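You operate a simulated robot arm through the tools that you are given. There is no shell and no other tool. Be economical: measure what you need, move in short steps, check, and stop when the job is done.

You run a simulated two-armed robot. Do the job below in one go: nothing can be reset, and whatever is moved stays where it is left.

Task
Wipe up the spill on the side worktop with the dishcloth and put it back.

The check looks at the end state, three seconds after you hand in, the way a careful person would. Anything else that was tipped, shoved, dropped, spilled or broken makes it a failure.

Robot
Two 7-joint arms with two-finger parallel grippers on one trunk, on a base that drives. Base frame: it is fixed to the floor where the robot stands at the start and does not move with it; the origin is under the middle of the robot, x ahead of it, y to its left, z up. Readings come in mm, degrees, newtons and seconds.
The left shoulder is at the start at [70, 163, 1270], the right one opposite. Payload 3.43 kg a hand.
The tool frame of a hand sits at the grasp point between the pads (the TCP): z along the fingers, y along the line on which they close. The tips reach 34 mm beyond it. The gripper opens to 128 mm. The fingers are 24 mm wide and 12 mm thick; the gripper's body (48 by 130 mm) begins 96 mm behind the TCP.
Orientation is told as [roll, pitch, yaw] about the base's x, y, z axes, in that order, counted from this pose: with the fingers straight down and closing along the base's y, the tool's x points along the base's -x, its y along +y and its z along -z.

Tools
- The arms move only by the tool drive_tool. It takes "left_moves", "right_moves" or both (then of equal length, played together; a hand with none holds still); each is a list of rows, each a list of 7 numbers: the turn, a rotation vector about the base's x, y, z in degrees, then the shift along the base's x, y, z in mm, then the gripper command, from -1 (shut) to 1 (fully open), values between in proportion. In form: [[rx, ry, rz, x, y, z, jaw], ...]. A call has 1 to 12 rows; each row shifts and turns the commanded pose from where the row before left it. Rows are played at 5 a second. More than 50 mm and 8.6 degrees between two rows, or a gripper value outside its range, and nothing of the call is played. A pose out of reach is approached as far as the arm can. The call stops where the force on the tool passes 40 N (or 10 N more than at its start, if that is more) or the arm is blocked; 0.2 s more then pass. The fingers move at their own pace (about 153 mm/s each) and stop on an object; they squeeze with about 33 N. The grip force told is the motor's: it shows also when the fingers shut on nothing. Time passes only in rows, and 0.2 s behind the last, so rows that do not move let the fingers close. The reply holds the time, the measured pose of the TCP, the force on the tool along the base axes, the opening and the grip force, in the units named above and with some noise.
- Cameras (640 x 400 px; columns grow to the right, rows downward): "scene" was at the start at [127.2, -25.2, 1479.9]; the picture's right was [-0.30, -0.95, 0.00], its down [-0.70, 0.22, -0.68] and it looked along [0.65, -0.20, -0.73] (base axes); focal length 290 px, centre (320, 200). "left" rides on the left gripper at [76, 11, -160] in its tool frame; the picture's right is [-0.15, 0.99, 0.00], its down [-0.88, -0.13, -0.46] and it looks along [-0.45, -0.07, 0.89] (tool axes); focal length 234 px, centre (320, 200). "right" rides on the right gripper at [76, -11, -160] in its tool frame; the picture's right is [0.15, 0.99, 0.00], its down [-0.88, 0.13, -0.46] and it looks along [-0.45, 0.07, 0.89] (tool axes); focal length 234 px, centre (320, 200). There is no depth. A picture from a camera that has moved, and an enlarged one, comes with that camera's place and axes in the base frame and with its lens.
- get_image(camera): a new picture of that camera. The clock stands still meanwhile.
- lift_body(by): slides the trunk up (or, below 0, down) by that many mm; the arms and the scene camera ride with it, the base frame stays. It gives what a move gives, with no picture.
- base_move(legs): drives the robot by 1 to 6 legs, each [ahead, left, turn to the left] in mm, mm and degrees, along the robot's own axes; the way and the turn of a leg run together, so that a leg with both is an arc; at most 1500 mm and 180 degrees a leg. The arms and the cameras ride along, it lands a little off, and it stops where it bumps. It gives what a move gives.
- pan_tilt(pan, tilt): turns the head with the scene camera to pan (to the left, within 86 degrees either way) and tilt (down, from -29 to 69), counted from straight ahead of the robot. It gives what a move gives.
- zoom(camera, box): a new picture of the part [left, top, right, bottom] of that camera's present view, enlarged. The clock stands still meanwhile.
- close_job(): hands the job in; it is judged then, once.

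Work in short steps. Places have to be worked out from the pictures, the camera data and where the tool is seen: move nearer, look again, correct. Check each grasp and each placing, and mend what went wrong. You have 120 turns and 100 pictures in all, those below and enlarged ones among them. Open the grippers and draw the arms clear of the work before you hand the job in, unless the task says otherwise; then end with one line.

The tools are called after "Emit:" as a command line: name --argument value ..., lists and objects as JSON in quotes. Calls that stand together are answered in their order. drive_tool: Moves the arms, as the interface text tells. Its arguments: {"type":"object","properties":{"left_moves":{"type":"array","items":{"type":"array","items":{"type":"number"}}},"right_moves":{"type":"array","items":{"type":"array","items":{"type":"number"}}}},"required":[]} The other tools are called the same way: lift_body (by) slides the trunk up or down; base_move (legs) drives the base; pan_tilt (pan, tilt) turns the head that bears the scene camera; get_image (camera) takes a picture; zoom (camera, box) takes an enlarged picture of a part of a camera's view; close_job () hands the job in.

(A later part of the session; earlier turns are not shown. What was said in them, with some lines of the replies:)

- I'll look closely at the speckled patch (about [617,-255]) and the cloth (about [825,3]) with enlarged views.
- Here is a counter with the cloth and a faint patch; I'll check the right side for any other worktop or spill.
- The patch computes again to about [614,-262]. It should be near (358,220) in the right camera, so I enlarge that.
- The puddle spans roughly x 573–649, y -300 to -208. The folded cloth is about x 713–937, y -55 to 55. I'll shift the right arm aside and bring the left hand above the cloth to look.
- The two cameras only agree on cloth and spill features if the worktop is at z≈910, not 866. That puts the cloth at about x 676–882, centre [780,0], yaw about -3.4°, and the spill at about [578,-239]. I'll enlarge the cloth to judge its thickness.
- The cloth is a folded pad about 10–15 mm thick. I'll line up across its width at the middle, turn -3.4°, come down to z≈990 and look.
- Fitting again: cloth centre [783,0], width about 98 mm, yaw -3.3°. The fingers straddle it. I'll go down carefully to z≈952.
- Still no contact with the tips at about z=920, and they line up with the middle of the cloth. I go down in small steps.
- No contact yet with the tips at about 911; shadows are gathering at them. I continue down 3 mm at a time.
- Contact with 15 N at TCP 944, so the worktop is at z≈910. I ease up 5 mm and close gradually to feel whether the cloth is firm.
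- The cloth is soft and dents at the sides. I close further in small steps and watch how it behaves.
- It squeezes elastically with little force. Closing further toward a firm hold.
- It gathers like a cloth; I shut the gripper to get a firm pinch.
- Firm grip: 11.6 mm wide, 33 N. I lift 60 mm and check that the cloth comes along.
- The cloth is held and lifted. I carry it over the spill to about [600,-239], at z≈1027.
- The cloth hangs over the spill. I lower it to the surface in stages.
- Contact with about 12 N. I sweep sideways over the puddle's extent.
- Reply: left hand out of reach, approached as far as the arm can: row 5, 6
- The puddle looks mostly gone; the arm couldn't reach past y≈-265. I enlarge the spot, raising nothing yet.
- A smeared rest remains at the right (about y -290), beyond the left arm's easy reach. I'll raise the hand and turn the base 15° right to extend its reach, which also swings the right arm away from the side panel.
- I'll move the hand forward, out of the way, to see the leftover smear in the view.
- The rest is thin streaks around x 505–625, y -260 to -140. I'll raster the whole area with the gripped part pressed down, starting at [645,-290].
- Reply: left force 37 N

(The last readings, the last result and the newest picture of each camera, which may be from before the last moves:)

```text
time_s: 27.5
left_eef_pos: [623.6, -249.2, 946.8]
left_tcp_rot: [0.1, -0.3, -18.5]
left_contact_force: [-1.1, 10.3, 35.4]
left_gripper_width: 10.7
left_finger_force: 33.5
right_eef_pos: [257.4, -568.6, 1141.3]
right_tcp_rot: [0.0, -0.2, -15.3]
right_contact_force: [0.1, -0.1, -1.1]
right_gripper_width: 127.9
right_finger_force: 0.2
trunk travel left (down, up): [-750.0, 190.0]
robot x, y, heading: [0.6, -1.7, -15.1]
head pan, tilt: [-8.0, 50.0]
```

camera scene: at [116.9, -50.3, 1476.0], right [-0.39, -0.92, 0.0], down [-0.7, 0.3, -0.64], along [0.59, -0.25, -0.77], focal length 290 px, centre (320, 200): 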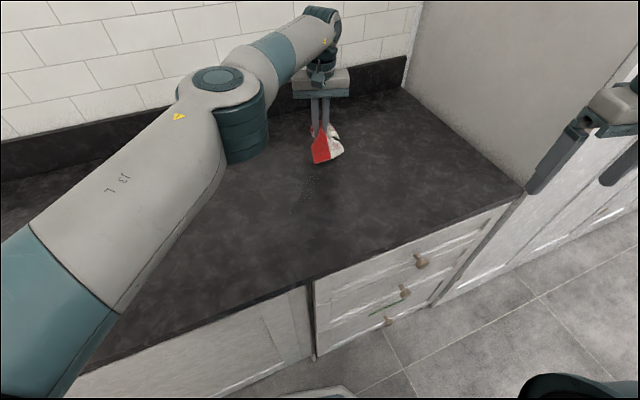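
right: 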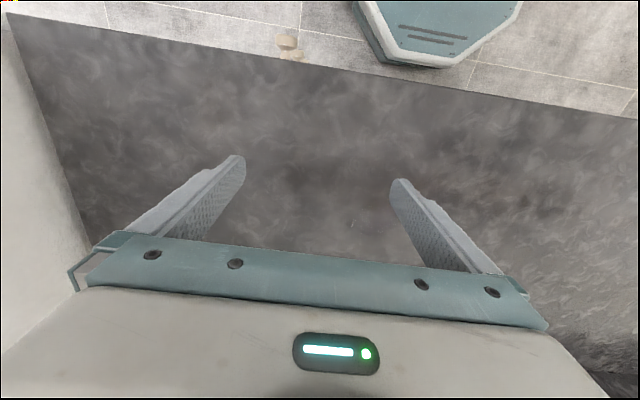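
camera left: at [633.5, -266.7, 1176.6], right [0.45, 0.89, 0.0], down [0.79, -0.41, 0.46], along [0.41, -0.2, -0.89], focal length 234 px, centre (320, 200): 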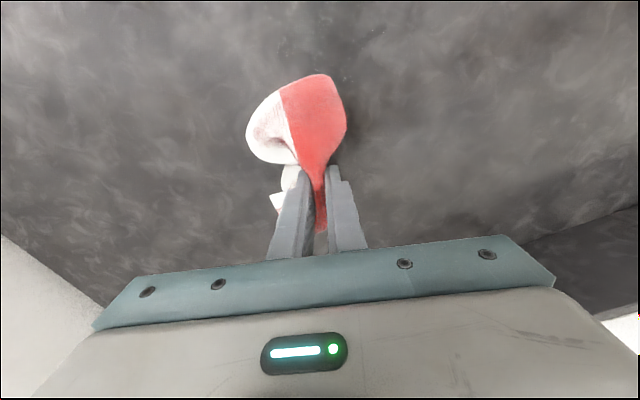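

Pressing at 35 N is a bit much; I ease up 3 mm and continue the raster toward smaller x.

Emit:
drive_tool --left_moves '[[0, 0, 0, 0, -20, 3, -1], [0, 0, 0, 0, -30, 0, -1], [0, 0, 0, -25, 0, 0, -1], [0, 0, 0, 0, 40, 0, -1], [0, 0, 0, 0, 40, 0, -1], [0, 0, 0, 0, 40, 0, -1], [0, 0, 0, 0, 40, 0, -1], [0, 0, 0, 0, 30, 0, -1], [0, 0, 0, -25, 0, 0, -1], [0, 0, 0, 0, -40, 0, -1], [0, 0, 0, 0, -40, 0, -1], [0, 0, 0, 0, -40, 0, -1]]'

Emit:
get_image --camera "scene"

```text
time_s: 30.1
left_eef_pos: [575.2, -233.0, 949.3]
left_tcp_rot: [0.1, 0.1, -18.5]
left_contact_force: [0.0, 1.1, 4.5]
left_gripper_width: 10.0
left_finger_force: 33.2
right_eef_pos: [260.3, -570.0, 1139.1]
right_tcp_rot: [0.2, 0.0, -15.2]
right_contact_force: [-0.4, -0.4, 0.1]
right_gripper_width: 128.2
right_finger_force: 0.0
trunk travel left (down, up): [-750.0, 190.0]
robot x, y, heading: [-1.1, 1.4, -15.2]
head pan, tilt: [-8.0, 50.0]
```

```text
61 pictures are left
camera scene: at [119.0, -46.6, 1475.9], right [-0.39, -0.92, 0.0], down [-0.7, 0.3, -0.64], along [0.59, -0.25, -0.77], focal length 290 px, centre (320, 200)
```

scene: 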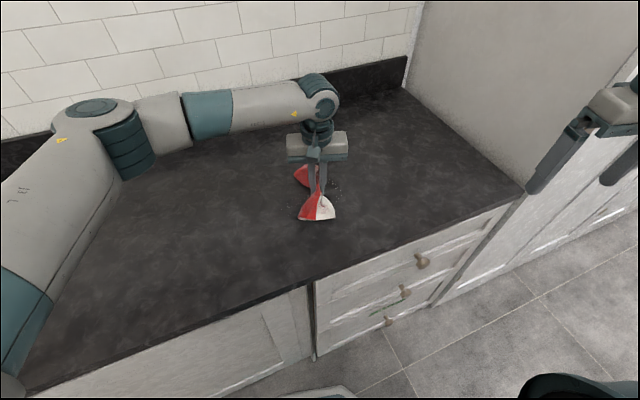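

Good contact. I continue the lower rows, x 575 down to 505.

Emit:
drive_tool --left_moves '[[0, 0, 0, 0, -40, -1, -1], [0, 0, 0, 0, -30, 0, -1], [0, 0, 0, -22, 0, 0, -1], [0, 0, 0, 0, 40, 0, -1], [0, 0, 0, 0, 40, 0, -1], [0, 0, 0, 0, 40, 0, -1], [0, 0, 0, 0, 40, 0, -1], [0, 0, 0, 0, 30, 0, -1], [0, 0, 0, -22, 0, 0, -1], [0, 0, 0, 0, -40, 0, -1], [0, 0, 0, 0, -40, 0, -1], [0, 0, 0, 0, -40, 0, -1]]'

Emit:
drive_tool --left_moves '[[0, 0, 0, 0, -40, 0, -1], [0, 0, 0, 0, -30, 0, -1], [0, 0, 0, -22, 0, 0, -1], [0, 0, 0, 0, 40, 0, -1], [0, 0, 0, 0, 40, 0, -1], [0, 0, 0, 0, 40, 0, -1], [0, 0, 0, 0, 40, 0, -1], [0, 0, 0, 0, 30, 0, -1]]'

Emit:
get_image --camera "scene"

Emit:
zoom --camera "scene" --box '[250, 140, 400, 250]'

```text
time_s: 32.7
left_eef_pos: [529.4, -231.8, 946.8]
left_tcp_rot: [0.1, 0.0, -18.5]
left_contact_force: [-0.7, 2.3, 8.8]
left_gripper_width: 10.3
left_finger_force: 33.0
right_eef_pos: [261.5, -570.5, 1139.4]
right_tcp_rot: [0.1, -0.1, -15.2]
right_contact_force: [0.1, -0.7, 0.2]
right_gripper_width: 128.0
right_finger_force: 0.0
trunk travel left (down, up): [-750.0, 190.0]
robot x, y, heading: [0.5, 3.2, -15.2]
head pan, tilt: [-8.0, 50.0]
```

```text
time_s: 34.5
left_eef_pos: [508.0, -111.7, 946.4]
left_tcp_rot: [-0.2, -0.2, -18.6]
left_contact_force: [1.5, -6.0, 25.3]
left_gripper_width: 10.1
left_finger_force: 32.6
right_eef_pos: [258.3, -569.5, 1140.8]
right_tcp_rot: [0.2, -0.1, -15.3]
right_contact_force: [-0.6, 0.5, 0.0]
right_gripper_width: 127.9
right_finger_force: 0.1
trunk travel left (down, up): [-750.0, 190.0]
robot x, y, heading: [-1.7, -0.4, -15.4]
head pan, tilt: [-8.0, 50.0]
```

```text
60 pictures are left
camera scene: at [117.6, -44.7, 1476.3], right [-0.4, -0.92, 0.0], down [-0.7, 0.3, -0.64], along [0.59, -0.25, -0.77], focal length 290 px, centre (320, 200)
```

scene: 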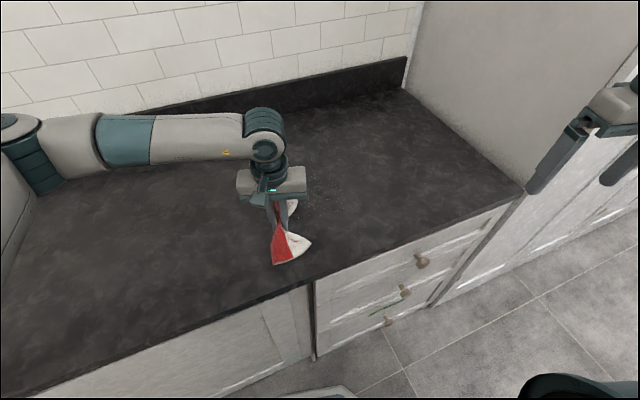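

```text
3.64 times, centred on (325, 195) of scene
camera zoom: at [117.6, -44.7, 1476.3], right [-0.4, -0.92, 0.0], down [-0.7, 0.3, -0.64], along [0.59, -0.25, -0.77], focal length 1053 px, centre (302, 218)
```

zoom: 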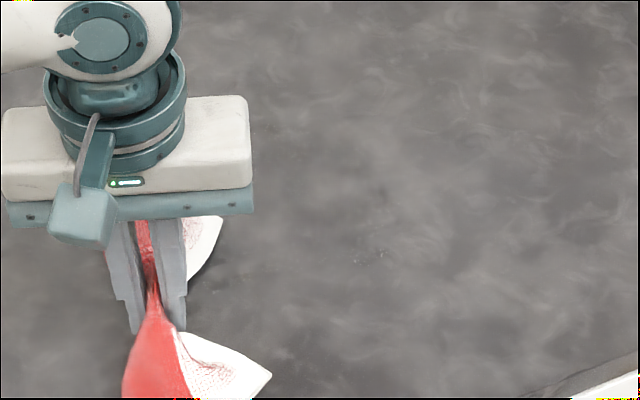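

Nearly clean. I lift the hand and look again closely for remaining specks.

Emit:
drive_tool --left_moves '[[0, 0, 0, 0, 30, 40, -1], [0, 0, 0, 0, 45, 30, -1], [0, 0, 0, 0, 45, 0, -1]]'

Emit:
get_image --camera "scene"

Emit:
zoom --camera "scene" --box '[280, 160, 360, 215]'

Emit:
zoom --camera "scene" --box '[220, 160, 300, 215]'

Emit:
zoom --camera "scene" --box '[270, 205, 350, 260]'

```text
refused: row 2 steps farther than a row can; nothing moved
```

```text
58 pictures are left
camera scene: at [117.6, -44.7, 1476.3], right [-0.4, -0.92, 0.0], down [-0.7, 0.3, -0.64], along [0.59, -0.25, -0.77], focal length 290 px, centre (320, 200)
```

scene: 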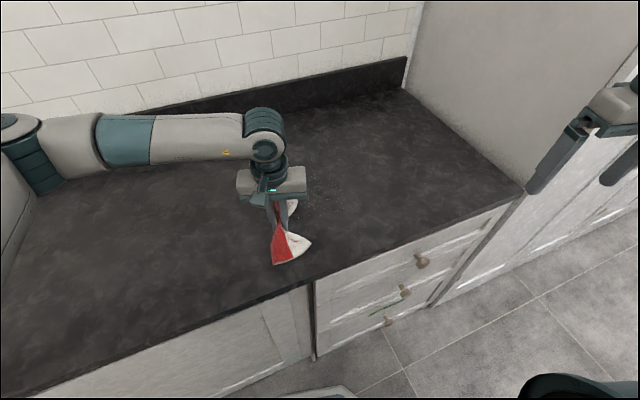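

```text
7.27 times, centred on (320, 188) of scene
camera zoom: at [117.6, -44.7, 1476.3], right [-0.4, -0.92, 0.0], down [-0.7, 0.3, -0.64], along [0.59, -0.25, -0.77], focal length 2107 px, centre (320, 291)
```

zoom: 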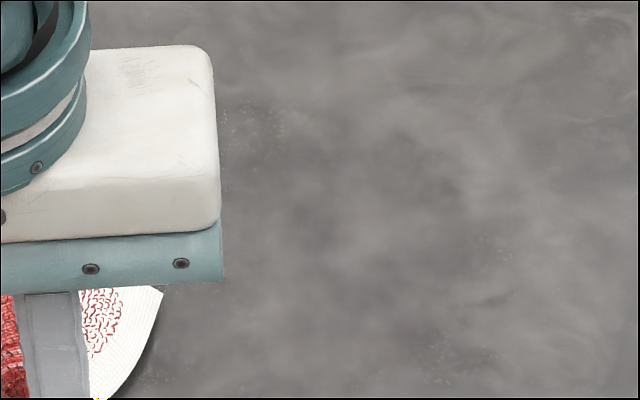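

```text
7.27 times, centred on (260, 188) of scene
camera zoom: at [117.6, -44.7, 1476.3], right [-0.4, -0.92, 0.0], down [-0.7, 0.3, -0.64], along [0.59, -0.25, -0.77], focal length 2107 px, centre (756, 291)
```

zoom: 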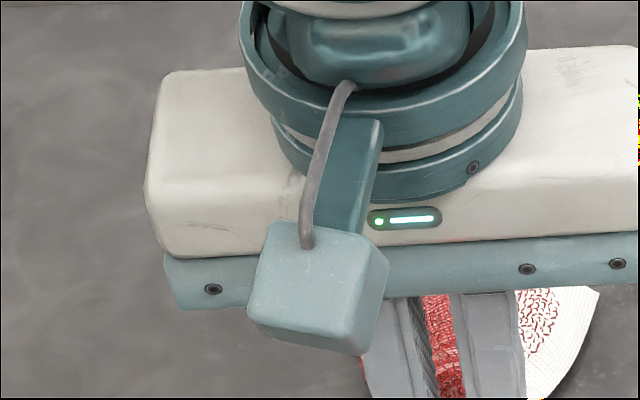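

```text
7.27 times, centred on (310, 232) of scene
camera zoom: at [117.6, -44.7, 1476.3], right [-0.4, -0.92, 0.0], down [-0.7, 0.3, -0.64], along [0.59, -0.25, -0.77], focal length 2107 px, centre (393, -36)
```

zoom: 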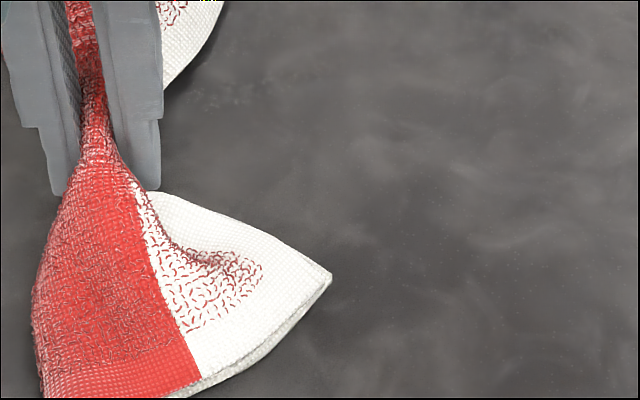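

Faint specks remain near [638,-237], [525,-282] and [536,-170]. I lift and move away (shorter rows) to see the area unobstructed.

Emit:
drive_tool --left_moves '[[0, 0, 0, 0, 20, 40, -1], [0, 0, 0, 0, 35, 30, -1], [0, 0, 0, 0, 45, 0, -1], [0, 0, 0, 0, 45, 0, -1]]'

Emit:
get_image --camera "scene"

Emit:
zoom --camera "scene" --box '[280, 160, 360, 210]'

Emit:
zoom --camera "scene" --box '[260, 200, 340, 250]'

```text
time_s: 35.5
left_eef_pos: [509.4, 32.8, 1017.5]
left_tcp_rot: [-0.2, 0.0, -18.6]
left_contact_force: [-0.4, 0.7, 0.8]
left_gripper_width: 10.0
left_finger_force: 33.2
right_eef_pos: [259.8, -567.7, 1140.9]
right_tcp_rot: [-0.1, -0.2, -15.3]
right_contact_force: [0.3, 0.1, 0.8]
right_gripper_width: 127.9
right_finger_force: 0.0
trunk travel left (down, up): [-750.0, 190.0]
robot x, y, heading: [0.8, 0.5, -15.3]
head pan, tilt: [-8.0, 50.0]
```

```text
54 pictures are left
camera scene: at [119.5, -42.0, 1476.0], right [-0.4, -0.92, 0.0], down [-0.7, 0.3, -0.64], along [0.59, -0.26, -0.77], focal length 290 px, centre (320, 200)
```

scene: 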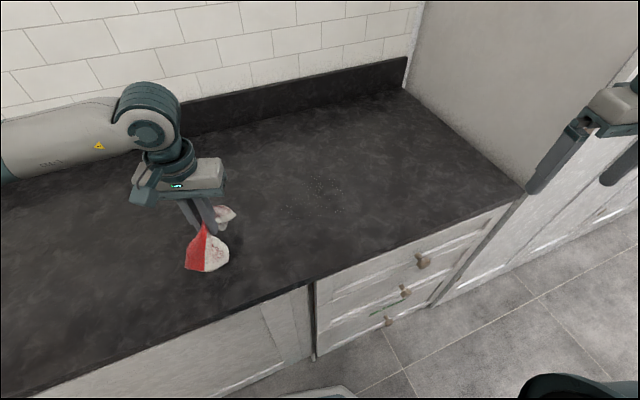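

```text
8.00 times, centred on (320, 185) of scene
camera zoom: at [119.5, -42.0, 1476.0], right [-0.4, -0.92, 0.0], down [-0.7, 0.3, -0.64], along [0.59, -0.26, -0.77], focal length 2317 px, centre (320, 320)
```

zoom: 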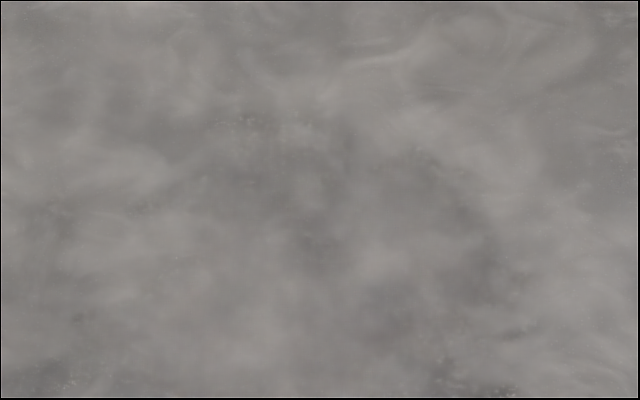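

```text
8.00 times, centred on (300, 225) of scene
camera zoom: at [119.5, -42.0, 1476.0], right [-0.4, -0.92, 0.0], down [-0.7, 0.3, -0.64], along [0.59, -0.26, -0.77], focal length 2317 px, centre (480, 0)
```

zoom: 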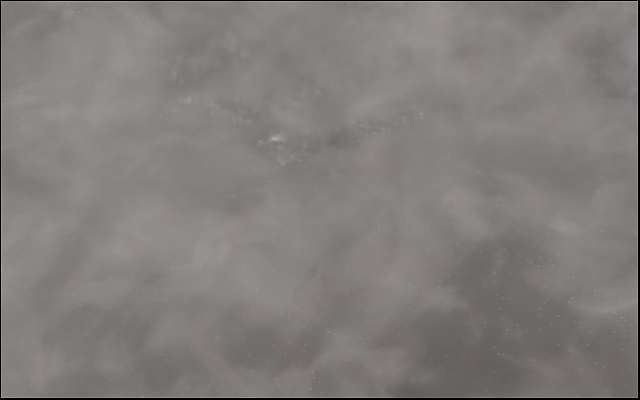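

Thin residue remains at about [562,-153], [525,-156]–[520,-200], [515,-270] and [638,-237]. I'll do strokes along x over those lines.

Emit:
drive_tool --left_moves '[[0, 0, 0, -7, -45, 0, -1], [0, 0, 0, -7, -45, 0, -1], [0, 0, 0, -5, -45, -10, -1], [0, 0, 0, 0, -43, -20, -1], [0, 0, 0, 0, 0, -30, -1], [0, 0, 0, 0, 0, -11, -1], [0, 0, 0, 40, 0, 0, -1], [0, 0, 0, 40, 0, 0, -1], [0, 0, 0, 40, 0, 0, -1], [0, 0, 0, 20, -18, 0, -1], [0, 0, 0, -40, 0, 0, -1], [0, 0, 0, -40, 0, 0, -1]]'

Emit:
drive_tool --left_moves '[[0, 0, 0, -40, 0, 0, -1], [0, 0, 0, -40, 0, 0, -1], [0, 0, 0, 0, -18, 0, -1], [0, 0, 0, 40, 0, 0, -1], [0, 0, 0, 40, 0, 0, -1], [0, 0, 0, 40, 0, 0, -1], [0, 0, 0, 40, -18, 0, -1], [0, 0, 0, -40, 0, 0, -1], [0, 0, 0, -40, 0, 0, -1], [0, 0, 0, -40, 0, 0, -1], [0, 0, 0, -40, 0, 0, -1], [0, 0, 0, 0, -18, 0, -1]]'

Emit:
drive_tool --left_moves '[[0, 0, 0, 40, 0, 0, -1], [0, 0, 0, 40, 0, 0, -1], [0, 0, 0, 40, 0, 0, -1], [0, 0, 0, 40, -18, 0, -1], [0, 0, 0, -40, 0, 0, -1], [0, 0, 0, -40, 0, 0, -1], [0, 0, 0, -40, 0, 0, -1], [0, 0, 0, -40, 0, 0, -1], [0, 0, 0, 0, -18, 0, -1], [0, 0, 0, 40, 0, 0, -1], [0, 0, 0, 40, 0, 0, -1], [0, 0, 0, 40, 0, 0, -1]]'

Emit:
get_image --camera "scene"

```text
time_s: 38.1
left_eef_pos: [550.5, -160.7, 946.5]
left_tcp_rot: [0.0, -0.2, -18.5]
left_contact_force: [4.4, 2.5, 18.2]
left_gripper_width: 10.0
left_finger_force: 33.4
right_eef_pos: [259.5, -568.7, 1139.3]
right_tcp_rot: [0.1, -0.1, -15.3]
right_contact_force: [-0.1, -0.5, -0.5]
right_gripper_width: 128.1
right_finger_force: 0.1
trunk travel left (down, up): [-750.0, 190.0]
robot x, y, heading: [-1.2, 2.7, -15.1]
head pan, tilt: [-8.0, 50.0]
```

```text
time_s: 40.7
left_eef_pos: [469.2, -214.2, 946.8]
left_tcp_rot: [-0.1, 0.1, -18.6]
left_contact_force: [-1.8, 5.9, 23.2]
left_gripper_width: 10.0
left_finger_force: 33.0
right_eef_pos: [258.9, -568.0, 1140.4]
right_tcp_rot: [0.0, -0.1, -15.2]
right_contact_force: [-0.2, 0.0, 0.1]
right_gripper_width: 127.7
right_finger_force: 0.1
trunk travel left (down, up): [-750.0, 190.0]
robot x, y, heading: [-0.1, -1.3, -15.3]
head pan, tilt: [-8.0, 50.0]
```

```text
time_s: 43.3
left_eef_pos: [590.4, -254.1, 947.3]
left_tcp_rot: [0.0, -0.1, -18.7]
left_contact_force: [-6.0, 0.7, 20.7]
left_gripper_width: 10.3
left_finger_force: 33.1
right_eef_pos: [258.7, -568.7, 1141.2]
right_tcp_rot: [0.1, -0.1, -15.2]
right_contact_force: [-0.1, -0.5, -0.1]
right_gripper_width: 127.9
right_finger_force: 0.0
trunk travel left (down, up): [-750.0, 190.0]
robot x, y, heading: [0.4, 0.5, -15.3]
head pan, tilt: [-8.0, 50.0]
```

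```text
51 pictures are left
camera scene: at [117.1, -44.6, 1476.2], right [-0.39, -0.92, 0.0], down [-0.7, 0.3, -0.64], along [0.59, -0.25, -0.76], focal length 290 px, centre (320, 200)
```

scene: 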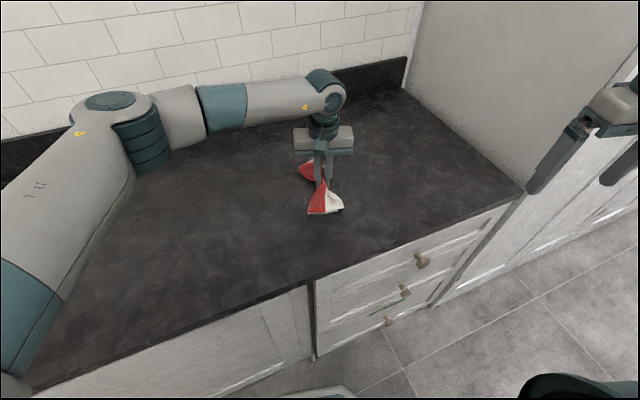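

Looking much cleaner. I finish the strokes at y -254 to -290, then lift and look.

Emit:
drive_tool --left_moves '[[0, 0, 0, 40, 0, 0, -1], [0, 0, 0, 20, -18, 0, -1], [0, 0, 0, -40, 0, 0, -1], [0, 0, 0, -40, 0, 0, -1], [0, 0, 0, -40, 0, 0, -1], [0, 0, 0, -40, 0, 0, -1], [0, 0, 0, -20, -18, 0, -1], [0, 0, 0, 40, 0, 0, -1], [0, 0, 0, 40, 0, 0, -1], [0, 0, 0, 40, 0, 0, -1], [0, 0, 0, 40, 0, 0, -1], [0, 0, 0, 0, 0, 40, -1]]'

Emit:
drive_tool --left_moves '[[0, 0, 0, 0, 35, 30, -1], [0, 0, 0, 0, 45, 0, -1], [0, 0, 0, 0, 45, 0, -1], [0, 0, 0, 0, 45, 0, -1], [0, 0, 0, 0, 45, 0, -1], [0, 0, 0, 0, 45, 0, -1]]'

Emit:
get_image --camera "scene"

Emit:
zoom --camera "scene" --box '[280, 160, 360, 210]'

Emit:
zoom --camera "scene" --box '[260, 200, 340, 250]'

```text
time_s: 45.9
left_eef_pos: [632.6, -287.5, 983.8]
left_tcp_rot: [0.1, 0.0, -18.5]
left_contact_force: [-0.3, -0.6, -0.5]
left_gripper_width: 10.4
left_finger_force: 33.5
right_eef_pos: [261.9, -569.0, 1138.3]
right_tcp_rot: [0.0, -0.1, -15.2]
right_contact_force: [-0.5, -0.2, -0.2]
right_gripper_width: 127.8
right_finger_force: 0.1
trunk travel left (down, up): [-750.0, 190.0]
robot x, y, heading: [-1.1, 2.4, -15.2]
head pan, tilt: [-8.0, 50.0]
```

```text
time_s: 47.3
left_eef_pos: [631.5, -27.2, 1014.3]
left_tcp_rot: [-0.1, -0.1, -18.6]
left_contact_force: [-0.2, 1.1, -0.6]
left_gripper_width: 9.9
left_finger_force: 33.0
right_eef_pos: [261.5, -567.5, 1141.3]
right_tcp_rot: [0.0, -0.1, -15.3]
right_contact_force: [-0.3, -0.1, 0.0]
right_gripper_width: 128.0
right_finger_force: 0.1
trunk travel left (down, up): [-750.0, 190.0]
robot x, y, heading: [-1.7, 1.6, -15.2]
head pan, tilt: [-8.0, 50.0]
```

```text
50 pictures are left
camera scene: at [119.9, -42.8, 1476.0], right [-0.4, -0.92, 0.0], down [-0.7, 0.3, -0.64], along [0.59, -0.26, -0.77], focal length 290 px, centre (320, 200)
```

scene: 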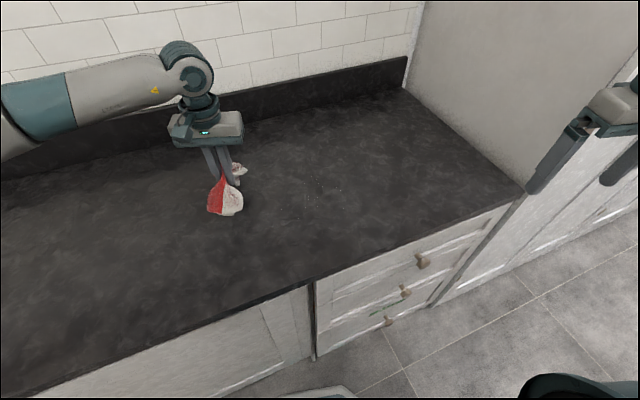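

```text
8.00 times, centred on (320, 185) of scene
camera zoom: at [119.9, -42.8, 1476.0], right [-0.4, -0.92, 0.0], down [-0.7, 0.3, -0.64], along [0.59, -0.26, -0.77], focal length 2317 px, centre (320, 320)
```

zoom: 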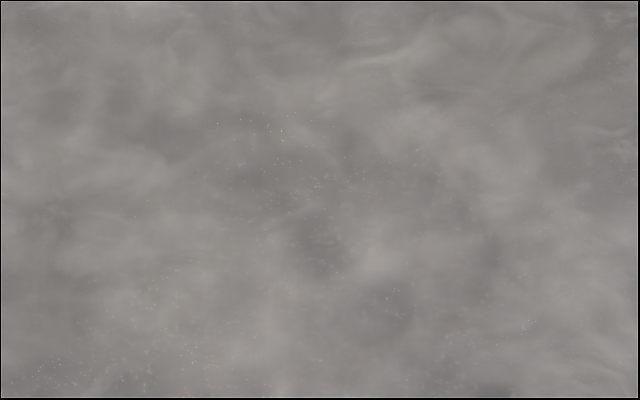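

```text
8.00 times, centred on (300, 225) of scene
camera zoom: at [119.9, -42.8, 1476.0], right [-0.4, -0.92, 0.0], down [-0.7, 0.3, -0.64], along [0.59, -0.26, -0.77], focal length 2317 px, centre (480, 0)
```

zoom: 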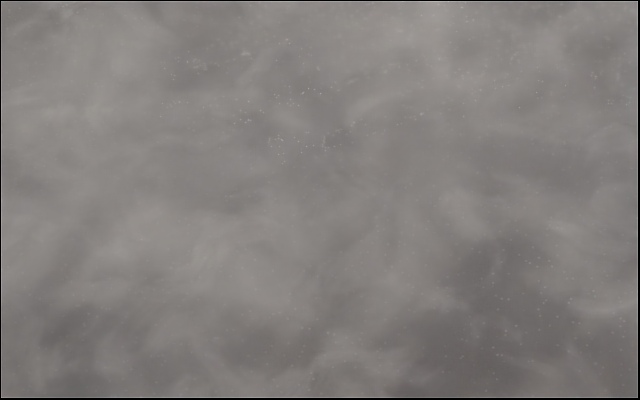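

Only tiny specks clustered in the old puddle area remain. I give one more full raster with finer spacing, x 645→500.

Emit:
drive_tool --left_moves '[[0, 0, 0, 7, -45, 0, -1], [0, 0, 0, 7, -45, -15, -1], [0, 0, 0, 0, -18, -35, -1], [0, 0, 0, 0, 0, -18, -1], [0, 0, 0, 0, -40, 0, -1], [0, 0, 0, 0, -40, 0, -1], [0, 0, 0, 0, -40, 0, -1], [0, 0, 0, 0, -40, 0, -1], [0, 0, 0, -16, 0, 0, -1], [0, 0, 0, 0, 40, 0, -1], [0, 0, 0, 0, 40, 0, -1], [0, 0, 0, 0, 40, 0, -1]]'

Emit:
drive_tool --left_moves '[[0, 0, 0, 0, 40, 0, -1], [0, 0, 0, -16, 0, 0, -1], [0, 0, 0, 0, -40, 0, -1], [0, 0, 0, 0, -40, 0, -1], [0, 0, 0, 0, -40, 0, -1], [0, 0, 0, 0, -40, 0, -1], [0, 0, 0, -16, 0, 0, -1], [0, 0, 0, 0, 40, 0, -1], [0, 0, 0, 0, 40, 0, -1], [0, 0, 0, 0, 40, 0, -1], [0, 0, 0, 0, 40, 0, -1], [0, 0, 0, -16, 0, 0, -1]]'

Emit:
drive_tool --left_moves '[[0, 0, 0, 0, -40, 0, -1], [0, 0, 0, 0, -40, 0, -1], [0, 0, 0, 0, -40, 0, -1], [0, 0, 0, 0, -40, 0, -1], [0, 0, 0, -16, 0, 0, -1], [0, 0, 0, 0, 40, 0, -1], [0, 0, 0, 0, 40, 0, -1], [0, 0, 0, 0, 40, 0, -1], [0, 0, 0, 0, 40, 0, -1], [0, 0, 0, -16, 0, 0, -1], [0, 0, 0, 0, -40, 0, -1], [0, 0, 0, 0, -40, 0, -1]]'

Emit:
drive_tool --left_moves '[[0, 0, 0, 0, -40, 0, -1], [0, 0, 0, 0, -40, 0, -1], [0, 0, 0, -16, 0, 0, -1], [0, 0, 0, 0, 40, 0, -1], [0, 0, 0, 0, 40, 0, -1], [0, 0, 0, 0, 40, 0, -1], [0, 0, 0, 0, 40, 0, -1], [0, 0, 0, -16, 0, 0, -1], [0, 0, 0, 0, -40, 0, -1], [0, 0, 0, 0, -40, 0, -1], [0, 0, 0, 0, -40, 0, -1], [0, 0, 0, 0, -40, 0, -1]]'

```text
time_s: 49.9
left_eef_pos: [628.5, -175.2, 947.5]
left_tcp_rot: [0.0, -0.1, -18.5]
left_contact_force: [0.0, -0.8, 5.4]
left_gripper_width: 10.1
left_finger_force: 33.5
right_eef_pos: [260.0, -568.0, 1140.7]
right_tcp_rot: [0.1, -0.2, -15.4]
right_contact_force: [0.0, 0.2, 0.1]
right_gripper_width: 128.2
right_finger_force: 0.0
trunk travel left (down, up): [-750.0, 190.0]
robot x, y, heading: [-3.6, 2.2, -15.4]
head pan, tilt: [-8.0, 50.0]
```

```text
time_s: 52.5
left_eef_pos: [581.7, -136.3, 946.8]
left_tcp_rot: [0.1, -0.1, -18.5]
left_contact_force: [1.9, 2.2, 9.0]
left_gripper_width: 10.2
left_finger_force: 33.0
right_eef_pos: [260.4, -569.6, 1140.0]
right_tcp_rot: [0.1, 0.0, -15.1]
right_contact_force: [0.1, 1.0, -0.2]
right_gripper_width: 128.2
right_finger_force: 0.0
trunk travel left (down, up): [-750.0, 190.0]
robot x, y, heading: [3.6, -2.5, -15.4]
head pan, tilt: [-8.0, 50.0]
```

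```text
time_s: 55.1
left_eef_pos: [549.8, -218.4, 948.9]
left_tcp_rot: [0.0, 0.0, -18.5]
left_contact_force: [-1.1, -0.4, 0.8]
left_gripper_width: 9.9
left_finger_force: 33.1
right_eef_pos: [260.7, -571.5, 1138.1]
right_tcp_rot: [0.1, 0.0, -15.2]
right_contact_force: [0.4, 0.3, 0.0]
right_gripper_width: 127.8
right_finger_force: 0.1
trunk travel left (down, up): [-750.0, 190.0]
robot x, y, heading: [0.4, 1.0, -15.1]
head pan, tilt: [-8.0, 50.0]
```

```text
time_s: 57.7
left_eef_pos: [515.2, -295.8, 946.5]
left_tcp_rot: [-0.1, 0.0, -18.5]
left_contact_force: [-1.1, 4.1, 15.6]
left_gripper_width: 9.9
left_finger_force: 33.1
right_eef_pos: [259.5, -570.2, 1139.6]
right_tcp_rot: [0.1, -0.1, -15.3]
right_contact_force: [0.1, -0.5, -0.3]
right_gripper_width: 128.2
right_finger_force: 0.1
trunk travel left (down, up): [-750.0, 190.0]
robot x, y, heading: [2.9, 0.5, -15.1]
head pan, tilt: [-8.0, 50.0]
```

I do one last row at x≈500, then lift away toward the cloth's place and look.

Emit:
drive_tool --left_moves '[[0, 0, 0, -15, 0, 0, -1], [0, 0, 0, 0, 40, 0, -1], [0, 0, 0, 0, 40, 0, -1], [0, 0, 0, 0, 40, 0, -1], [0, 0, 0, 0, 40, 0, -1], [0, 0, 0, 0, 0, 35, -1], [0, 0, 0, 10, 30, 35, -1], [0, 0, 0, 25, 40, 0, -1], [0, 0, 0, 25, 40, 0, -1], [0, 0, 0, 25, 40, 0, -1]]'

Emit:
get_image --camera "scene"

Emit:
zoom --camera "scene" --box '[270, 160, 366, 220]'

Emit:
zoom --camera "scene" --box '[400, 160, 496, 220]'

```text
time_s: 59.9
left_eef_pos: [588.9, 16.3, 1015.0]
left_tcp_rot: [-0.1, 0.1, -18.6]
left_contact_force: [-0.1, 0.5, 0.1]
left_gripper_width: 10.1
left_finger_force: 32.6
right_eef_pos: [260.7, -568.5, 1140.7]
right_tcp_rot: [0.0, 0.0, -15.2]
right_contact_force: [0.9, -0.1, -0.3]
right_gripper_width: 127.9
right_finger_force: 0.1
trunk travel left (down, up): [-750.0, 190.0]
robot x, y, heading: [-0.2, -4.1, -15.3]
head pan, tilt: [-8.0, 50.0]
```

```text
47 pictures are left
camera scene: at [120.0, -42.8, 1476.0], right [-0.4, -0.92, 0.0], down [-0.7, 0.3, -0.64], along [0.59, -0.26, -0.77], focal length 290 px, centre (320, 200)
```

scene: 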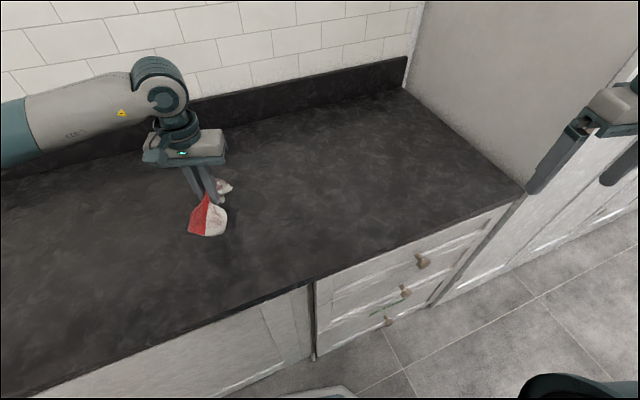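

```text
6.67 times, centred on (318, 190) of scene
camera zoom: at [120.0, -42.8, 1476.0], right [-0.4, -0.92, 0.0], down [-0.7, 0.3, -0.64], along [0.59, -0.26, -0.77], focal length 1931 px, centre (333, 267)
```

zoom: 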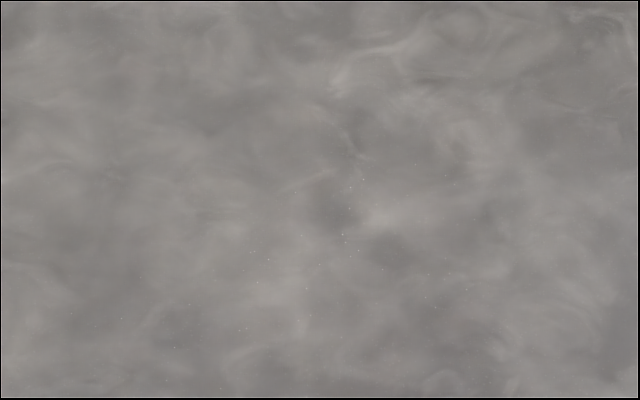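

```text
6.67 times, centred on (448, 190) of scene
camera zoom: at [120.0, -42.8, 1476.0], right [-0.4, -0.92, 0.0], down [-0.7, 0.3, -0.64], along [0.59, -0.26, -0.77], focal length 1931 px, centre (-533, 267)
```

zoom: 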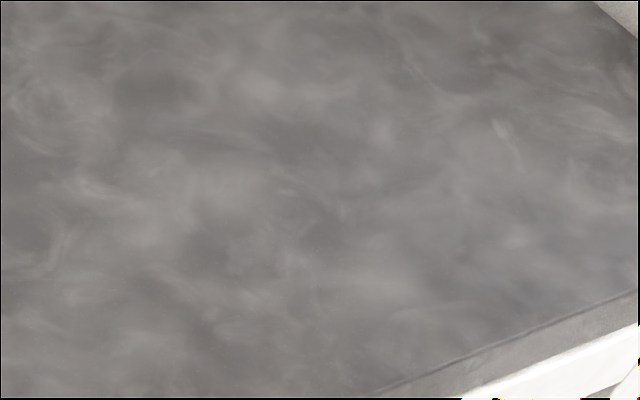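

Almost clean: a handful of pin-point specks remain around [570,-240]. One last round of x-strokes over the core should finish it.

Emit:
drive_tool --left_moves '[[0, 0, 0, -25, -42, 0, -1], [0, 0, 0, -25, -42, 0, -1], [0, 0, 0, -20, -42, 0, -1], [0, 0, 0, -19, -40, -20, -1], [0, 0, 0, 0, 0, -35, -1], [0, 0, 0, 0, 0, -14, -1], [0, 0, 0, 45, 0, 0, -1], [0, 0, 0, 45, 0, 0, -1], [0, 0, 0, 45, 0, 0, -1], [0, 0, 0, 0, -16, 0, -1], [0, 0, 0, -45, 0, 0, -1], [0, 0, 0, -45, 0, 0, -1]]'

Emit:
drive_tool --left_moves '[[0, 0, 0, -45, 0, 0, -1], [0, 0, 0, 0, -16, 0, -1], [0, 0, 0, 45, 0, 0, -1], [0, 0, 0, 45, 0, 0, -1], [0, 0, 0, 45, 0, 0, -1], [0, 0, 0, 0, -16, 0, -1], [0, 0, 0, -45, 0, 0, -1], [0, 0, 0, -45, 0, 0, -1], [0, 0, 0, -45, 0, 0, -1], [0, 0, 0, 0, -16, 0, -1], [0, 0, 0, 45, 0, 0, -1], [0, 0, 0, 45, 0, 0, -1]]'

Emit:
drive_tool --left_moves '[[0, 0, 0, 45, 0, 0, -1], [0, 0, 0, 0, -16, 0, -1], [0, 0, 0, -45, 0, 0, -1], [0, 0, 0, -45, 0, 0, -1], [0, 0, 0, -45, 0, 0, -1], [0, 0, 0, 0, -16, 0, -1], [0, 0, 0, 45, 0, 0, -1], [0, 0, 0, 45, 0, 0, -1], [0, 0, 0, 45, 0, 0, -1], [0, 0, 0, 0, -16, 0, -1], [0, 0, 0, -45, 0, 0, -1], [0, 0, 0, -45, 0, 0, -1]]'

Emit:
drive_tool --left_moves '[[0, 0, 0, -45, 0, 0, -1], [0, 0, 0, 0, -14, 0, -1], [0, 0, 0, 45, 0, 0, -1], [0, 0, 0, 45, 0, 0, -1], [0, 0, 0, 45, 0, 0, -1], [0, 0, 0, 0, 0, 40, -1], [0, 0, 0, 0, 30, 30, -1], [0, 0, 0, 0, 48, 0, -1], [0, 0, 0, 0, 48, 0, -1], [0, 0, 0, 0, 48, 0, -1], [0, 0, 0, 0, 48, 0, -1], [0, 0, 0, 0, 48, 0, -1]]'

Emit:
get_image --camera "scene"

Emit:
zoom --camera "scene" --box '[270, 160, 366, 220]'

```text
time_s: 62.5
left_eef_pos: [543.9, -167.3, 949.0]
left_tcp_rot: [-0.1, 0.0, -18.5]
left_contact_force: [1.1, -1.2, 0.9]
left_gripper_width: 9.9
left_finger_force: 32.9
right_eef_pos: [259.6, -569.2, 1139.9]
right_tcp_rot: [0.2, -0.1, -15.3]
right_contact_force: [-1.0, 0.1, 1.0]
right_gripper_width: 127.8
right_finger_force: 0.1
trunk travel left (down, up): [-750.0, 190.0]
robot x, y, heading: [-1.5, -1.9, -15.2]
head pan, tilt: [-8.0, 50.0]
```

```text
time_s: 65.1
left_eef_pos: [587.8, -216.9, 950.1]
left_tcp_rot: [-0.1, 0.2, -18.5]
left_contact_force: [0.7, 0.2, 0.6]
left_gripper_width: 10.2
left_finger_force: 33.3
right_eef_pos: [260.5, -569.1, 1139.0]
right_tcp_rot: [0.1, 0.0, -15.3]
right_contact_force: [0.7, -0.8, -0.4]
right_gripper_width: 128.1
right_finger_force: 0.1
trunk travel left (down, up): [-750.0, 190.0]
robot x, y, heading: [-2.5, -0.3, -15.4]
head pan, tilt: [-8.0, 50.0]
```

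```text
time_s: 67.7
left_eef_pos: [542.9, -264.8, 950.0]
left_tcp_rot: [0.0, 0.1, -18.5]
left_contact_force: [0.3, -0.9, 1.0]
left_gripper_width: 9.9
left_finger_force: 33.3
right_eef_pos: [259.6, -569.4, 1139.6]
right_tcp_rot: [0.2, -0.1, -15.3]
right_contact_force: [-0.7, -0.1, 0.2]
right_gripper_width: 128.0
right_finger_force: 0.0
trunk travel left (down, up): [-750.0, 190.0]
robot x, y, heading: [-1.7, 0.8, -15.5]
head pan, tilt: [-8.0, 50.0]
```

```text
time_s: 70.3
left_eef_pos: [631.5, -6.1, 1019.3]
left_tcp_rot: [0.0, -0.1, -18.6]
left_contact_force: [-0.3, 0.5, 1.1]
left_gripper_width: 9.8
left_finger_force: 32.9
right_eef_pos: [261.3, -567.7, 1140.5]
right_tcp_rot: [-0.1, -0.1, -15.4]
right_contact_force: [0.0, 0.6, 0.8]
right_gripper_width: 128.0
right_finger_force: 0.1
trunk travel left (down, up): [-750.0, 190.0]
robot x, y, heading: [1.4, -1.3, -15.2]
head pan, tilt: [-8.0, 50.0]
```

```text
44 pictures are left
camera scene: at [119.6, -42.4, 1476.0], right [-0.4, -0.92, 0.0], down [-0.7, 0.3, -0.64], along [0.59, -0.26, -0.77], focal length 290 px, centre (320, 200)
```

scene: 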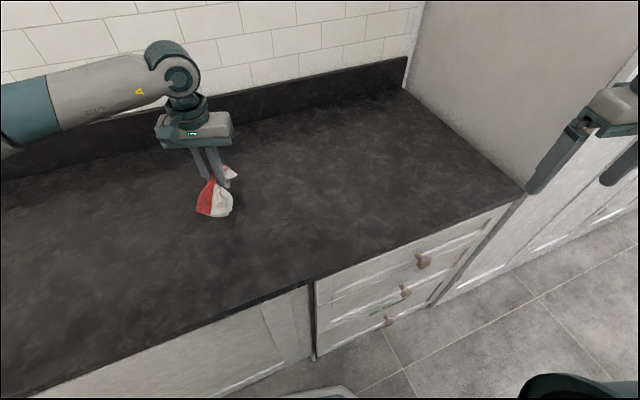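

```text
6.67 times, centred on (318, 190) of scene
camera zoom: at [119.6, -42.4, 1476.0], right [-0.4, -0.92, 0.0], down [-0.7, 0.3, -0.64], along [0.59, -0.26, -0.77], focal length 1931 px, centre (333, 267)
```

zoom: 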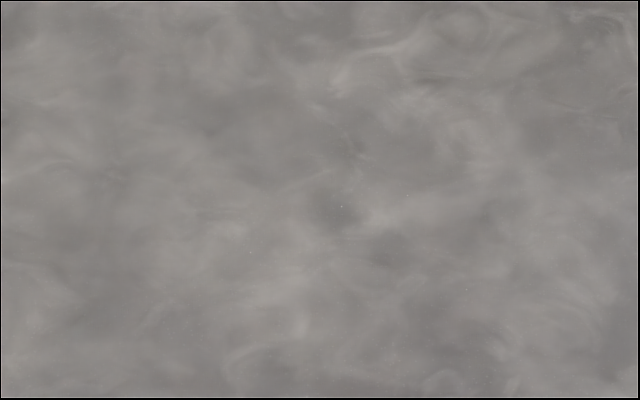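

The surface is clean. I turn the base back to its original heading, keeping the cloth raised.

Emit:
base_move --legs '[[0, 0, 15.2]]'

Emit:
pan_tilt --pan -15 --tilt 50

```text
time_s: 71.6
left_eef_pos: [612.4, 157.3, 1019.4]
left_tcp_rot: [0.0, 0.0, -3.5]
left_contact_force: [-0.4, -0.7, -0.2]
left_gripper_width: 9.8
left_finger_force: 33.0
right_eef_pos: [399.4, -482.1, 1139.3]
right_tcp_rot: [0.1, 0.0, -0.2]
right_contact_force: [0.4, 0.1, 0.3]
right_gripper_width: 128.1
right_finger_force: 0.1
trunk travel left (down, up): [-750.0, 190.0]
robot x, y, heading: [0.6, -0.0, -0.1]
head pan, tilt: [-8.0, 50.0]
```

```text
time_s: 72.3
left_eef_pos: [613.6, 157.5, 1018.5]
left_tcp_rot: [0.0, 0.0, -3.5]
left_contact_force: [-0.6, 0.6, -0.8]
left_gripper_width: 9.8
left_finger_force: 33.1
right_eef_pos: [401.1, -480.7, 1140.0]
right_tcp_rot: [-0.1, 0.0, -0.2]
right_contact_force: [0.5, -0.1, 0.6]
right_gripper_width: 128.3
right_finger_force: 0.1
trunk travel left (down, up): [-750.0, 190.0]
robot x, y, heading: [-1.5, -2.4, -0.3]
head pan, tilt: [-15.0, 50.0]
```

Heading restored. I carry the cloth to its original grasp spot [780,0.5] and lower it to just touching.

Emit:
drive_tool --left_moves '[[0, 0, 0, 33, -31, 0, -1], [0, 0, 0, 33, -31, 0, -1], [0, 0, 0, 33, -31, 0, -1], [0, 0, 0, 34, -32, 0, -1], [0, 0, 0, 34, -32, 0, -1], [0, 0, 0.2, 0, 0, -35, -1], [0, 0, 0, 0, 0, -28, -1], [0, 0, 0, 0, 0, -8, -1]]'

Emit:
zoom --camera "scene" --box '[190, 100, 318, 200]'

```text
time_s: 74.1
left_eef_pos: [780.0, -3.0, 948.8]
left_tcp_rot: [0.1, -0.1, -3.3]
left_contact_force: [-0.1, 0.2, 0.7]
left_gripper_width: 10.1
left_finger_force: 32.8
right_eef_pos: [399.5, -482.8, 1139.6]
right_tcp_rot: [0.1, -0.1, -0.2]
right_contact_force: [1.0, -0.4, -0.4]
right_gripper_width: 127.8
right_finger_force: 0.0
trunk travel left (down, up): [-750.0, 190.0]
robot x, y, heading: [0.3, 2.5, 0.1]
head pan, tilt: [-15.0, 50.0]
```

```text
4.00 times, centred on (254, 150) of scene
camera zoom: at [124.9, -23.1, 1475.9], right [-0.26, -0.97, 0.0], down [-0.74, 0.2, -0.64], along [0.62, -0.17, -0.77], focal length 1159 px, centre (584, 400)
```

zoom: 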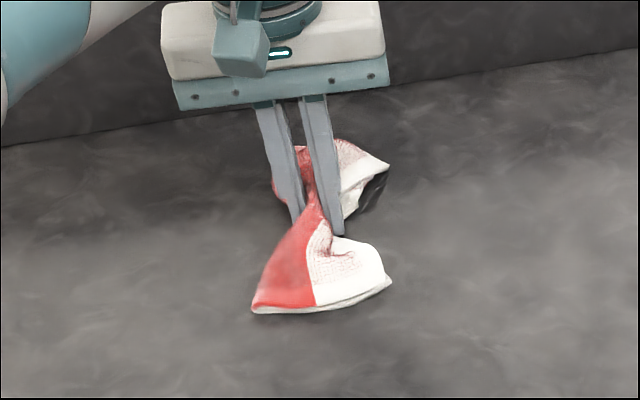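

Cloth is at the surface in its original place. I lower 2 mm and open slowly so it can unfold.

Emit:
drive_tool --left_moves '[[0, 0, 0, 0, 3, -2, -1], [0, 0, 0, 0, 0, 0, -0.8], [0, 0, 0, 0, 0, 0, -0.6], [0, 0, 0, 0, 0, 0, -0.4], [0, 0, 0, 0, 0, 0, -0.2], [0, 0, 0, 0, 0, 0, 0.0], [0, 0, 0, 0, 0, 0, 0.2], [0, 0, 0, 0, 0, 0, 0.4], [0, 0, 0, 0, 0, 0, 0.6], [0, 0, 0, 0, 0, 0, 0.8], [0, 0, 0, 0, 0, 0, 1], [0, 0, 0, 0, 0, 0, 1]]'

Emit:
zoom --camera "scene" --box '[190, 100, 318, 200]'

Emit:
get_image --camera "left"

```text
time_s: 76.7
left_eef_pos: [779.8, 1.9, 946.0]
left_tcp_rot: [0.0, 0.0, -3.2]
left_contact_force: [-0.3, 0.4, 0.6]
left_gripper_width: 128.0
left_finger_force: 0.0
right_eef_pos: [400.9, -482.7, 1138.9]
right_tcp_rot: [0.1, -0.1, -0.2]
right_contact_force: [0.8, 0.9, 0.1]
right_gripper_width: 128.0
right_finger_force: 0.1
trunk travel left (down, up): [-750.0, 190.0]
robot x, y, heading: [-2.4, -2.1, -0.1]
head pan, tilt: [-15.0, 50.0]
```

```text
4.00 times, centred on (254, 150) of scene
camera zoom: at [125.5, -22.0, 1475.9], right [-0.26, -0.97, 0.0], down [-0.74, 0.2, -0.64], along [0.62, -0.17, -0.77], focal length 1159 px, centre (584, 400)
```

zoom: 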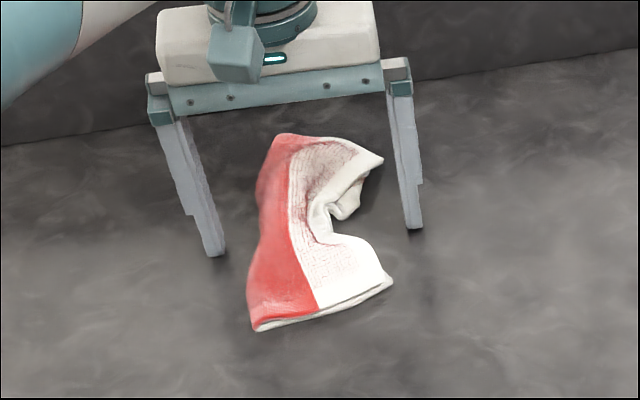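

```text
40 pictures are left
camera left: at [704.1, 15.5, 1105.9], right [0.2, 0.98, 0.0], down [0.87, -0.18, 0.46], along [0.45, -0.09, -0.89], focal length 234 px, centre (320, 200)
```

left: 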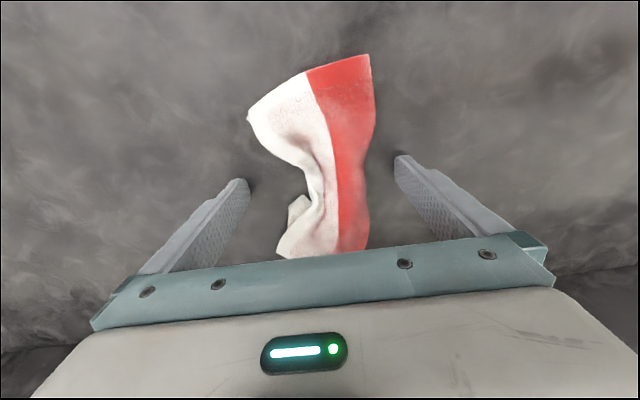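

Released in place; slightly rumpled at the white edge. I raise the hand straight up and look at the cloth after it relaxes.

Emit:
drive_tool --left_moves '[[0, 0, 0, 0, 0, 35, 1], [0, 0, 0, 0, 0, 45, 1], [0, 0, 0, 0, 0, 45, 1], [0, 0, 0, 0, 0, 0, 1], [0, 0, 0, 0, 0, 0, 1], [0, 0, 0, 0, 0, 0, 1]]'

Emit:
zoom --camera "scene" --box '[210, 120, 306, 200]'

Emit:
get_image --camera "left"

```text
time_s: 78.1
left_eef_pos: [781.1, 3.0, 1069.7]
left_tcp_rot: [0.0, -0.1, -3.3]
left_contact_force: [-0.9, -0.2, -0.1]
left_gripper_width: 127.9
left_finger_force: 0.1
right_eef_pos: [400.1, -482.8, 1140.1]
right_tcp_rot: [0.1, 0.0, -0.2]
right_contact_force: [-0.6, -0.8, -0.5]
right_gripper_width: 127.8
right_finger_force: 0.1
trunk travel left (down, up): [-750.0, 190.0]
robot x, y, heading: [-3.4, 2.2, -0.1]
head pan, tilt: [-15.0, 50.0]
```

```text
5.00 times, centred on (258, 160) of scene
camera zoom: at [125.2, -22.1, 1475.9], right [-0.26, -0.97, 0.0], down [-0.74, 0.2, -0.64], along [0.62, -0.17, -0.77], focal length 1448 px, centre (630, 400)
```

zoom: 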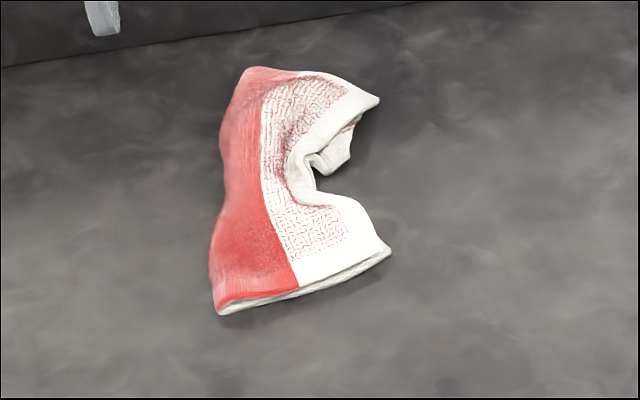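

```text
38 pictures are left
camera left: at [705.1, 16.8, 1230.6], right [0.2, 0.98, 0.0], down [0.87, -0.18, 0.46], along [0.45, -0.09, -0.89], focal length 234 px, centre (320, 200)
```

left: 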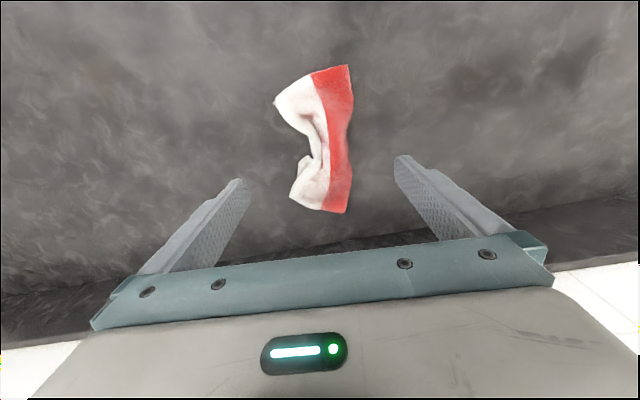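

The cloth lies within about 10 mm of its original centre, flat though a bit creased, as a used cloth would be. I draw the left arm back to its starting pose and check the whole scene.

Emit:
drive_tool --left_moves '[[0, 0, 0, -40, 5, 10, 1], [0, 0, 0, -45, 10, 10, 1], [0, 0, 0, -45, 15, 10, 1], [0, 0, 0, -45, 20, 10, 1], [0, 0, 0, -45, 20, 10, 1], [0, 0, 0, -45, 20, 0, 1], [0, 0, 0, 0, 20, 0, 1]]'

Emit:
get_image --camera "scene"

Emit:
zoom --camera "scene" --box '[300, 150, 420, 225]'

```text
refused: row 4 steps farther than a row can; nothing moved
```

```text
37 pictures are left
camera scene: at [125.2, -22.1, 1475.9], right [-0.26, -0.97, 0.0], down [-0.74, 0.2, -0.64], along [0.62, -0.17, -0.77], focal length 290 px, centre (320, 200)
```

scene: 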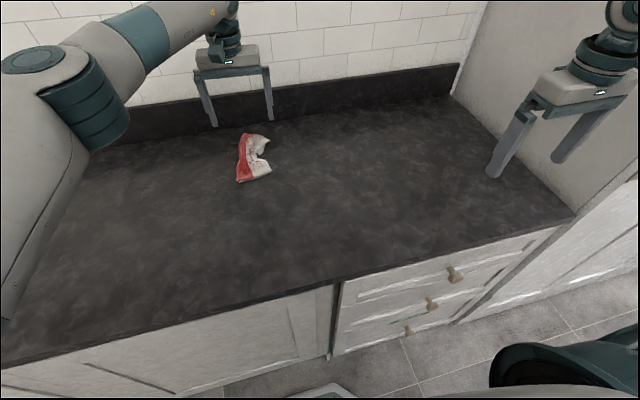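

```text
5.33 times, centred on (360, 188) of scene
camera zoom: at [125.2, -22.1, 1475.9], right [-0.26, -0.97, 0.0], down [-0.74, 0.2, -0.64], along [0.62, -0.17, -0.77], focal length 1545 px, centre (107, 267)
```

zoom: 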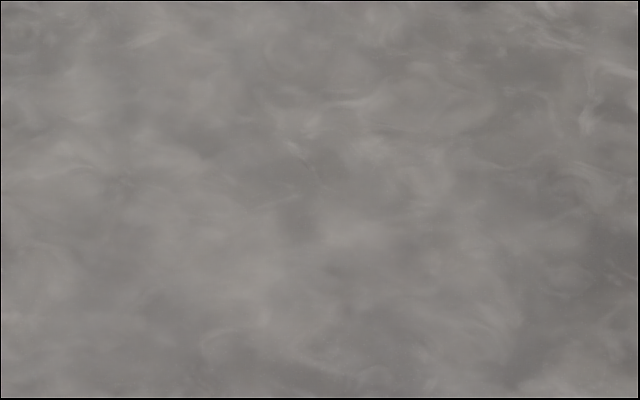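

The worktop is clean and the cloth is back. I retract the left arm with shorter rows.

Emit:
drive_tool --left_moves '[[0, 0, 0, -35, 5, 10, 1], [0, 0, 0, -40, 10, 10, 1], [0, 0, 0, -40, 15, 10, 1], [0, 0, 0, -40, 20, 10, 1], [0, 0, 0, -40, 20, 10, 1], [0, 0, 0, -40, 20, 0, 1], [0, 0, 0, -25, 20, 0, 1]]'

Emit:
zoom --camera "scene" --box '[160, 80, 400, 230]'

```text
time_s: 79.7
left_eef_pos: [518.3, 115.6, 1123.1]
left_tcp_rot: [-0.1, 0.0, -3.3]
left_contact_force: [0.2, -0.4, -0.9]
left_gripper_width: 127.8
left_finger_force: 0.1
right_eef_pos: [399.0, -480.5, 1140.4]
right_tcp_rot: [0.0, 0.0, -0.2]
right_contact_force: [0.5, 0.0, 0.7]
right_gripper_width: 128.0
right_finger_force: 0.1
trunk travel left (down, up): [-750.0, 190.0]
robot x, y, heading: [3.4, 0.9, -0.2]
head pan, tilt: [-15.0, 50.0]
```

```text
2.67 times, centred on (280, 155) of scene
camera zoom: at [124.8, -20.4, 1476.0], right [-0.26, -0.97, 0.0], down [-0.74, 0.2, -0.64], along [0.62, -0.17, -0.77], focal length 772 px, centre (427, 320)
```

zoom: 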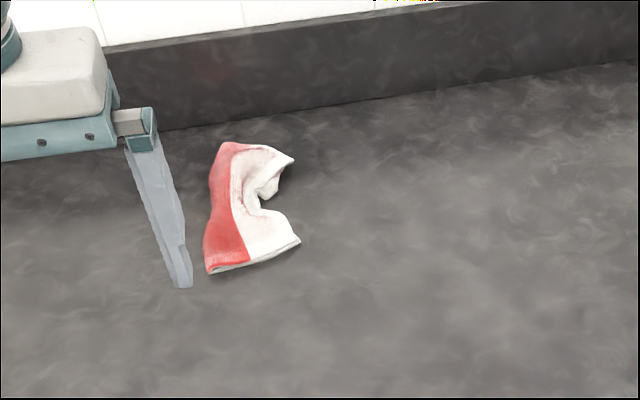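

The spill is gone, the cloth is back in its place, and both grippers are open and clear, so I hand in.

Emit:
close_job

```text
The job is handed in.
```

The spill is wiped up with no visible residue, and the dishcloth is back within about 10 mm of where it lay, though creased along its white edge rather than neatly flat.
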